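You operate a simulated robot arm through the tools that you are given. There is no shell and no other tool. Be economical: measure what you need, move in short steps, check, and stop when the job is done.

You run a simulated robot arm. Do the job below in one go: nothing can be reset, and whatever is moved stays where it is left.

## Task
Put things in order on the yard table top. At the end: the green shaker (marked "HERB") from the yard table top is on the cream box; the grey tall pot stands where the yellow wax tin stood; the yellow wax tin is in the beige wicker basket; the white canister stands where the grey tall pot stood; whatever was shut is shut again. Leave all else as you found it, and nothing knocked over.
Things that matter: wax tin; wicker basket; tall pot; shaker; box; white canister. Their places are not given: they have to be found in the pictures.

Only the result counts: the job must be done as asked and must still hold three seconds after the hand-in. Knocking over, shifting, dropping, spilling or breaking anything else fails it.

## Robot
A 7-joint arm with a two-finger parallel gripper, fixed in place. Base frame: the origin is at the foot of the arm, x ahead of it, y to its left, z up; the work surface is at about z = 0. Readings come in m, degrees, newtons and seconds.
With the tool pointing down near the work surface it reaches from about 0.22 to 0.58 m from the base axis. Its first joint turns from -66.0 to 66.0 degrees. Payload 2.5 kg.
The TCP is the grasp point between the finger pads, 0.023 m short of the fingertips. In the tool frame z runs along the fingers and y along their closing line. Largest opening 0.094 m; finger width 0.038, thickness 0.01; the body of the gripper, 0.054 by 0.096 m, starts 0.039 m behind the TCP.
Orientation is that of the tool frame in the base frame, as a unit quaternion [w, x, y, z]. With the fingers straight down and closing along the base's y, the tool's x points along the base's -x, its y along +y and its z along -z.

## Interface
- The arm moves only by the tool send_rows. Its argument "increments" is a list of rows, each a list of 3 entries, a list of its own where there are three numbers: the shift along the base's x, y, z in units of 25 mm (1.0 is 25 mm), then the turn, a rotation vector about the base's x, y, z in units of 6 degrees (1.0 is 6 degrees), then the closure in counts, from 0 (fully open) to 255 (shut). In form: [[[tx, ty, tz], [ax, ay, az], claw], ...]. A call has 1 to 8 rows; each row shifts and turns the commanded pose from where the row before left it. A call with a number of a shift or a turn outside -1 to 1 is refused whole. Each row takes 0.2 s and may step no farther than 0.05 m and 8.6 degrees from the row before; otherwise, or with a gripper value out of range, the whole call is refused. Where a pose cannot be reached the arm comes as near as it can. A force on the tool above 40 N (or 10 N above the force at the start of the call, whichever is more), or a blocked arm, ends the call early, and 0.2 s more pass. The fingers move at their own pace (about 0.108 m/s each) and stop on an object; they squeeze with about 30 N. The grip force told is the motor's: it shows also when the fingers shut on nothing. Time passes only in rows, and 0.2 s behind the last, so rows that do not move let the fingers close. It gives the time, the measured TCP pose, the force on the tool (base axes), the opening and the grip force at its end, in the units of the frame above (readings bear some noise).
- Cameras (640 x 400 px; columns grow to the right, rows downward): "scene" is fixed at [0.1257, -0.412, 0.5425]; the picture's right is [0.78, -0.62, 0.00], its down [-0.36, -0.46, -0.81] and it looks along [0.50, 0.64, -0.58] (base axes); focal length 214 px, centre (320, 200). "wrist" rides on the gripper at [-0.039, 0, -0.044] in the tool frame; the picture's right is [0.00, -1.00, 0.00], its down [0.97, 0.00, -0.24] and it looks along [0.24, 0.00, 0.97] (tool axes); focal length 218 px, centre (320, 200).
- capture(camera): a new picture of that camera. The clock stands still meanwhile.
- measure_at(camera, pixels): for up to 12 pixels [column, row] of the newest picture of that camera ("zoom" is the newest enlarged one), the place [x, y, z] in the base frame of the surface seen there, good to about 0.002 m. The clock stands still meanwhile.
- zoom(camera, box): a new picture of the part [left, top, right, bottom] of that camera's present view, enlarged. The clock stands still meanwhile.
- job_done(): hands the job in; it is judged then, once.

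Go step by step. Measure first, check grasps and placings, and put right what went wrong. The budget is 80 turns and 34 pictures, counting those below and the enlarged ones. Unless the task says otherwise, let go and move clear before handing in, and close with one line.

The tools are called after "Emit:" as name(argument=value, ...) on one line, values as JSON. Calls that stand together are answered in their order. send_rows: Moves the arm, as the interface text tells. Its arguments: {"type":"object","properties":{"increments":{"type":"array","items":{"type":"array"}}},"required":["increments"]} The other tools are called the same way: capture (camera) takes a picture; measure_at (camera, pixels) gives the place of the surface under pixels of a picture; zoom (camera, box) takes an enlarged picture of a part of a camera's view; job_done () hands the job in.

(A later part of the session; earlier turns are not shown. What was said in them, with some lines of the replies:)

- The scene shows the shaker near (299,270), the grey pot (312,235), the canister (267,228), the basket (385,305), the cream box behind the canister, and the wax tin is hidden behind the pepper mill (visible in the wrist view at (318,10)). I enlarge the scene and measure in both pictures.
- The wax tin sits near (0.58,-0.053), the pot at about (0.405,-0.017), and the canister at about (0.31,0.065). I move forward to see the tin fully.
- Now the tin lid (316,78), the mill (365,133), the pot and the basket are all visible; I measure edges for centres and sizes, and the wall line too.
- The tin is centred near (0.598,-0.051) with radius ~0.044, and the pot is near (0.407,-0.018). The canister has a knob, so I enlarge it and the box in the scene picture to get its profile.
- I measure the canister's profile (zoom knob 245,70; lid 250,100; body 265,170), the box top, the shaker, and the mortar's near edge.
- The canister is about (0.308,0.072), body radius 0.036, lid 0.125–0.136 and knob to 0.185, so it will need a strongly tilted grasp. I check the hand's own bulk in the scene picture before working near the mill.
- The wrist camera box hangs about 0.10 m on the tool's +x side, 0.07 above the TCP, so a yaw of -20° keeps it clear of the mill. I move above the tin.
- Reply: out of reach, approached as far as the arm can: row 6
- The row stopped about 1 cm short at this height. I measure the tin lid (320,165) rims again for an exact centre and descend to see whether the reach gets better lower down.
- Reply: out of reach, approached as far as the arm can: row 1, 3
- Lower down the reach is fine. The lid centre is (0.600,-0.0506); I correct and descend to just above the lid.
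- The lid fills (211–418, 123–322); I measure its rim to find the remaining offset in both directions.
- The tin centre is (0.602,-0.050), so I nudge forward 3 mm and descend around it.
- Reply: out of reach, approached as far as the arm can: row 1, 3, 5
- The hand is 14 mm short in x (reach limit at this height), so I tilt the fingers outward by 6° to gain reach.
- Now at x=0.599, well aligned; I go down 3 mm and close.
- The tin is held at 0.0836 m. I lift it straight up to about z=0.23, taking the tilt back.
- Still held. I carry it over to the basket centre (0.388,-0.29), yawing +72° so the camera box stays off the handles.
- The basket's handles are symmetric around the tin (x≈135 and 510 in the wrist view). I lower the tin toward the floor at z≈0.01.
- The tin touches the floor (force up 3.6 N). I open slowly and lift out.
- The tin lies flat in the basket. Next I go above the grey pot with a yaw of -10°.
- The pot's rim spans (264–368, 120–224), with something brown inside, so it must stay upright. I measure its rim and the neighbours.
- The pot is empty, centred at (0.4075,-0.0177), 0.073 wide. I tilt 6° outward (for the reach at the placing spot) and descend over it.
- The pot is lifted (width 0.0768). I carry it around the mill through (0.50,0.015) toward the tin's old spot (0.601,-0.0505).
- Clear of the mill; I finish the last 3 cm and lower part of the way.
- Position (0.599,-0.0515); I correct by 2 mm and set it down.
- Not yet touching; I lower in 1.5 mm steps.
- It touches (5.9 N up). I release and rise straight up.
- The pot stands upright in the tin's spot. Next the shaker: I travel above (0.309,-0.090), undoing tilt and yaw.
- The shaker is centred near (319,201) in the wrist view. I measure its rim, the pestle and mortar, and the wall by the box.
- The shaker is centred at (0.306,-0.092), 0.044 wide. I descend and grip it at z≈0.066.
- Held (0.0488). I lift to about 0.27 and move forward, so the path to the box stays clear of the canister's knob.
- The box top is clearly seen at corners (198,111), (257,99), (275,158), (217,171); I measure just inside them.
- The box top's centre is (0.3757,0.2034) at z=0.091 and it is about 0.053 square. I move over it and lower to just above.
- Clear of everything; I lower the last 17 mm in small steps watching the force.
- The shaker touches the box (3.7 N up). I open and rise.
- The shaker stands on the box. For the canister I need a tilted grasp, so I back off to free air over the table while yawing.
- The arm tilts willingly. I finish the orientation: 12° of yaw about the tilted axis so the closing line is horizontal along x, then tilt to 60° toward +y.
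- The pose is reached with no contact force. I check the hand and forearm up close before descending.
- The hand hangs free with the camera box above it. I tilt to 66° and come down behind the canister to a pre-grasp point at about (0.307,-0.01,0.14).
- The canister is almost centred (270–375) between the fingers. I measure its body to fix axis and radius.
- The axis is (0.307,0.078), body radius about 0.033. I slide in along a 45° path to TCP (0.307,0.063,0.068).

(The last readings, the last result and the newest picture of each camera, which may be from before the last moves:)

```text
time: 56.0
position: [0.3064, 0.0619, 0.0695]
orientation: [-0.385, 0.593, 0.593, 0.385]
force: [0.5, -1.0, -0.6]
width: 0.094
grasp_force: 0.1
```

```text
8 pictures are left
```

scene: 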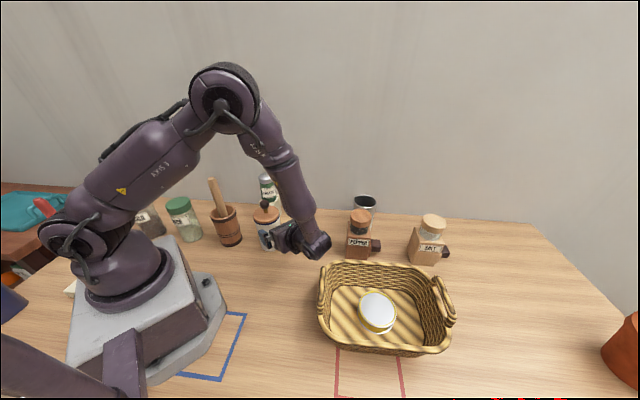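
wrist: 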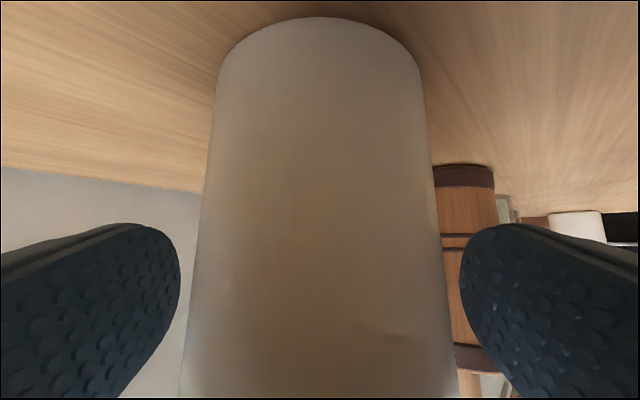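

The canister is centred between the pads with no contact. I close.

Emit:
send_rows(increments=[[[0, 0, 0], [0, 0, 0], 255], [[0, 0, 0], [0, 0, 0], 255], [[0, 0, 0], [0, 0, 0], 255], [[0, 0, 0], [0, 0, 0], 255]])

Emit:
send_rows(increments=[[[0, 0, 0.4], [0, 0, 0], 255], [[0, 0, 0.4], [0, 0, 0], 255], [[0, 0, 0], [0, 0, 0], 255]])

Emit:
zoom(camera="scene", box=[200, 160, 380, 280])

```text
time: 57.0
position: [0.3068, 0.0625, 0.0677]
orientation: [-0.385, 0.593, 0.593, 0.385]
force: [0.6, 0.1, -0.3]
width: 0.076
grasp_force: 30.2
```

```text
time: 57.8
position: [0.3068, 0.0625, 0.0881]
orientation: [-0.386, 0.592, 0.594, 0.384]
force: [0.7, -0.2, -4.3]
width: 0.0761
grasp_force: 30.5
```

```text
3.33 times, centred on (290, 220) of scene
```

zoom: 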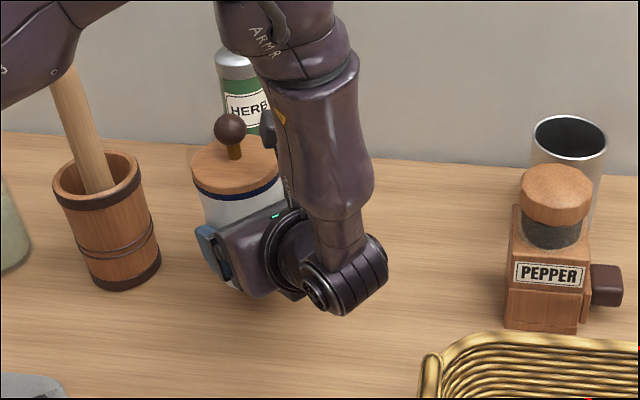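

The canister is lifted upright with its lid on. I raise it more, then swing it toward the pot's old spot (0.4075,-0.0177) while yawing -54° so the hand clears mill and basket.

Emit:
send_rows(increments=[[[0, 0, 0.8], [0, 0, 0], 255], [[0, 0, 0.8], [0, 0, 0], 255], [[0, 0, 0.8], [0, 0, 0], 255], [[0.392, -0.397, 0], [0, 0, -1], 255], [[0.392, -0.397, 0], [0, 0, -1], 255], [[0.392, -0.397, 0], [0, 0, -1], 255], [[0.392, -0.397, 0], [0, 0, -1], 255], [[0.392, -0.397, 0], [0, 0, -1], 255]])

```text
time: 59.6
position: [0.3562, 0.0132, 0.1488]
orientation: [-0.272, 0.727, 0.419, 0.472]
force: [0.2, 0.5, -3.2]
width: 0.0762
grasp_force: 29.7
```

On track, grip firm; I continue the remaining swing.

Emit:
send_rows(increments=[[[0.392, -0.397, 0], [0, 0, -1], 255], [[0.392, -0.397, 0], [0, 0, -1], 255], [[0.392, -0.397, 0], [0, 0, -1], 255], [[0.392, -0.397, 0], [0, 0, -1], 255], [[0, 0, 0], [0, 0, 0], 255]])

Emit:
capture(camera="scene")

```text
time: 60.8
position: [0.3962, -0.0257, 0.1481]
orientation: [-0.17, 0.798, 0.26, 0.517]
force: [-0.2, -0.3, -2.9]
width: 0.0761
grasp_force: 29.9
```

```text
6 pictures are left
```

scene: 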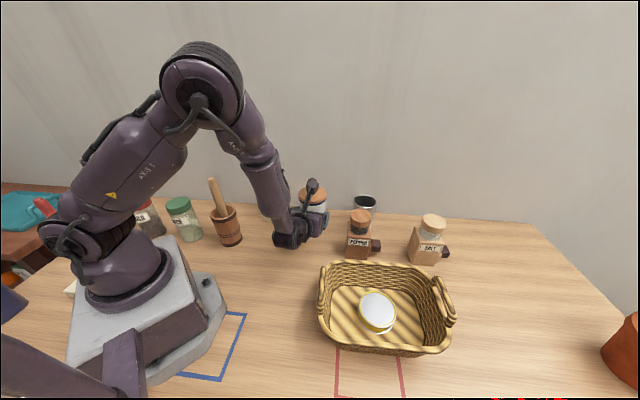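

Reached. I measure the visible lid and body points around (312,195) to check where the canister's axis is now.

Emit:
measure_at(camera="scene", pixels=[[300, 193], [325, 196], [303, 200], [318, 190], [322, 202], [312, 206], [327, 193]])

Emit:
send_rows(increments=[[[-0.04, -0.04, -0.8], [0, 0, 0], 255], [[0, 0, -0.8], [0, 0, 0], 255], [[0, 0, -0.8], [0, 0, 0], 255], [[0, 0, -0.4], [0, 0, 0], 255], [[0, 0, 0], [0, 0, 0], 255]])

```text
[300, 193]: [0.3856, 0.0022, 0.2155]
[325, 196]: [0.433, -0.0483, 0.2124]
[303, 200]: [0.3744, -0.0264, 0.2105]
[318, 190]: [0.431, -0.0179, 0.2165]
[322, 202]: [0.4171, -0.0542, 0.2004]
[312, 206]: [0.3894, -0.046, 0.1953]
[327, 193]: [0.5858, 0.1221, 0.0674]
```

```text
time: 62.0
position: [0.395, -0.0258, 0.0775]
orientation: [-0.168, 0.798, 0.259, 0.518]
force: [0.3, -0.2, -3.4]
width: 0.0758
grasp_force: 29.9
```

The axis is within about 3 mm of the target; I trim 2 mm and lower the last centimetre.

Emit:
send_rows(increments=[[[-0.05, 0.04, -0.2], [0, 0, 0], 255], [[0, 0, -0.14], [0, 0, 0], 255], [[0, 0, 0], [0, 0, 0], 255]])

```text
time: 62.8
position: [0.3929, -0.0249, 0.0695]
orientation: [-0.17, 0.797, 0.26, 0.518]
force: [-0.9, 0.9, -3.9]
width: 0.076
grasp_force: 29.9
```

Emit:
send_rows(increments=[[[0, 0, -0.05], [0, 0, 0], 255], [[0, 0, -0.04], [0, 0, 0], 255], [[0, 0, 0], [0, 0, 0], 255]])

```text
time: 63.6
position: [0.3944, -0.026, 0.0688]
orientation: [-0.169, 0.797, 0.26, 0.519]
force: [-5.2, -1.1, 10.0]
width: 0.0762
grasp_force: 30.0
```

It is down (10 N up). I open and back out along the reverse 45° path.

Emit:
send_rows(increments=[[[0, 0, 0.02], [0, 0, 0], 60], [[0, 0, 0], [0, 0, 0], 0], [[0, 0, 0], [0, 0, 0], 0], [[-0.4, -0.29, 0.3], [0, 0, 0], 0], [[-0.5, -0.36, 0.6], [0, 0, 0], 0], [[-0.5, -0.36, 0.6], [0, 0, 0], 0], [[-0.5, -0.36, 0.8], [0, 0, 0], 0], [[-0.5, -0.36, 0.8], [0, 0, 0], 0]])

Emit:
capture(camera="scene")

```text
time: 65.4
position: [0.3344, -0.069, 0.1459]
orientation: [-0.168, 0.798, 0.258, 0.518]
force: [0.1, 0.7, -0.5]
width: 0.0939
grasp_force: 0.0
```

```text
5 pictures are left
```

scene: 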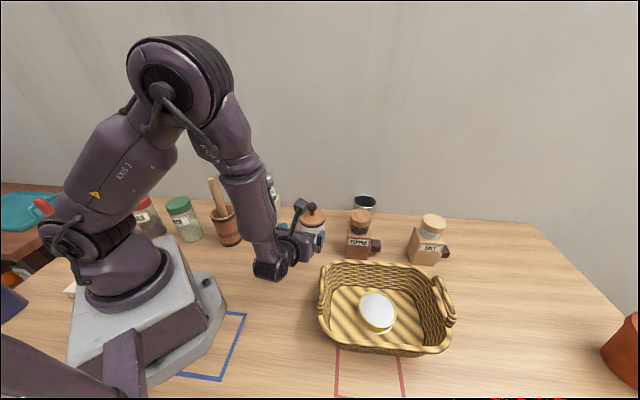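

Released. I rise well clear and check the final scene.

Emit:
send_rows(increments=[[[-0.1, -0.07, 1], [0, 0, 0], 0], [[0, 0, 1], [0, 0, 0], 0], [[0, 0, 1], [0, 0, 0], 0], [[0, 0, 1], [0, 0, 0], 0], [[0, 0, 1], [0, 0, 0], 0], [[0, -0.5, 1], [0, 0, 0], 0], [[0, -0.5, 1], [0, 0, 0], 0], [[0, 0, 0], [0, 0, 0], 0]])

Emit:
zoom(camera="scene", box=[180, 150, 480, 358])

```text
time: 67.2
position: [0.3312, -0.0983, 0.3228]
orientation: [-0.168, 0.798, 0.259, 0.518]
force: [-0.1, -1.0, -0.4]
width: 0.0939
grasp_force: 0.0
```

```text
1.92 times, centred on (330, 254) of scene
```

zoom: 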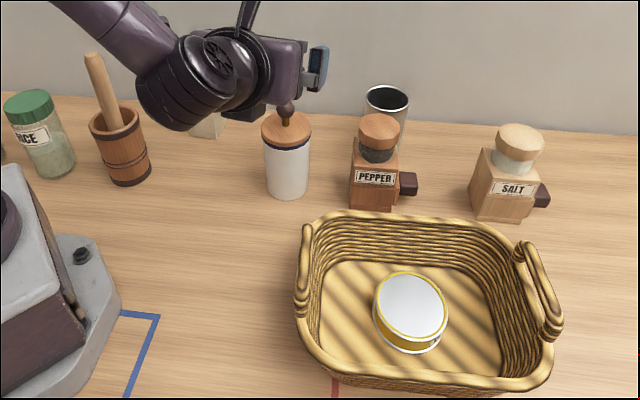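

The canister stands with lid on, and the rest is in place. I check its position from zoom points on body and lid; the hand hides the shaker, so I'll also check that.

Emit:
measure_at(camera="zoom", pixels=[[266, 170], [308, 170], [287, 170], [288, 194], [264, 128], [310, 128], [287, 146], [287, 118]])

Emit:
send_rows(increments=[[[0, -1, 0.3], [0, 0, 0], 0], [[0, -1, 0.3], [0, 0, 0], 0], [[0, -1, 0.3], [0, 0, 0], 0], [[0, -0.5, 0], [0, 0, 0], 0], [[0, 0, 0], [0, 0, 0], 0]])

Emit:
zoom(camera="scene", box=[180, 150, 480, 358])

```text
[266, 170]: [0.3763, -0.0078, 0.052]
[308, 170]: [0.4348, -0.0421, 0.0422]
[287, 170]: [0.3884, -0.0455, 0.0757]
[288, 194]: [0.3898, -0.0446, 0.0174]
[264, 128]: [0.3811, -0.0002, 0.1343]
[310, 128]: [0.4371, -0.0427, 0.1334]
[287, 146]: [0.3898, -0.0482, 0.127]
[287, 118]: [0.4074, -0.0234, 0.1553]
```

```text
time: 68.4
position: [0.3322, -0.1862, 0.3458]
orientation: [-0.168, 0.798, 0.259, 0.518]
force: [-0.1, 0.5, 0.6]
width: 0.0939
grasp_force: 0.1
```

```text
1.92 times, centred on (330, 254) of scene
```

zoom: 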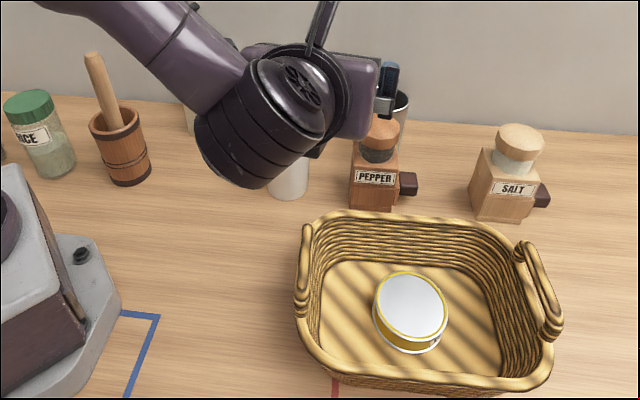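

The canister axis is about (0.408,-0.020), on target. I raise the arm to see the shaker on its box.

Emit:
send_rows(increments=[[[0.5, 0, 1], [0, 0, 0], 0], [[0.5, 0, 1], [0, 0, 0], 0], [[0.5, 0, 1], [0, 0, 0], 0], [[0.5, 0, 1], [0, 0, 0], 0], [[0.5, 0, 1], [0, 0, 0], 0], [[0.5, 0, 1], [0, 0, 0], 0], [[0, 0, 0], [0, 0, 0], 0]])

Emit:
capture(camera="scene")

```text
time: 70.0
position: [0.4047, -0.1847, 0.4949]
orientation: [-0.168, 0.798, 0.259, 0.518]
force: [1.4, -1.2, 0.2]
width: 0.094
grasp_force: 0.1
```

```text
2 pictures are left
```

scene: 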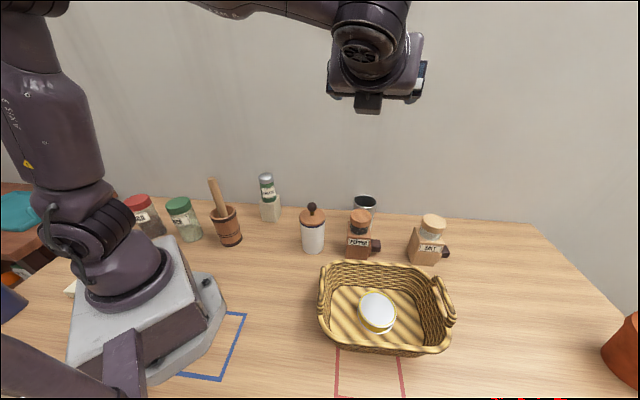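

The final picture shows the shaker upright on the box (267,190), the canister in the pot's old spot (312,230), the pot in the tin's old spot (365,203) and the tin in the basket (377,311). The arm is clear, so I hand in.

Emit:
job_done()

```text
The job is handed in.
```

The job is handed in: the shaker is on the cream box, the grey pot is in the tin's old place, the tin is in the basket, and the canister is in the pot's old place with its lid on.
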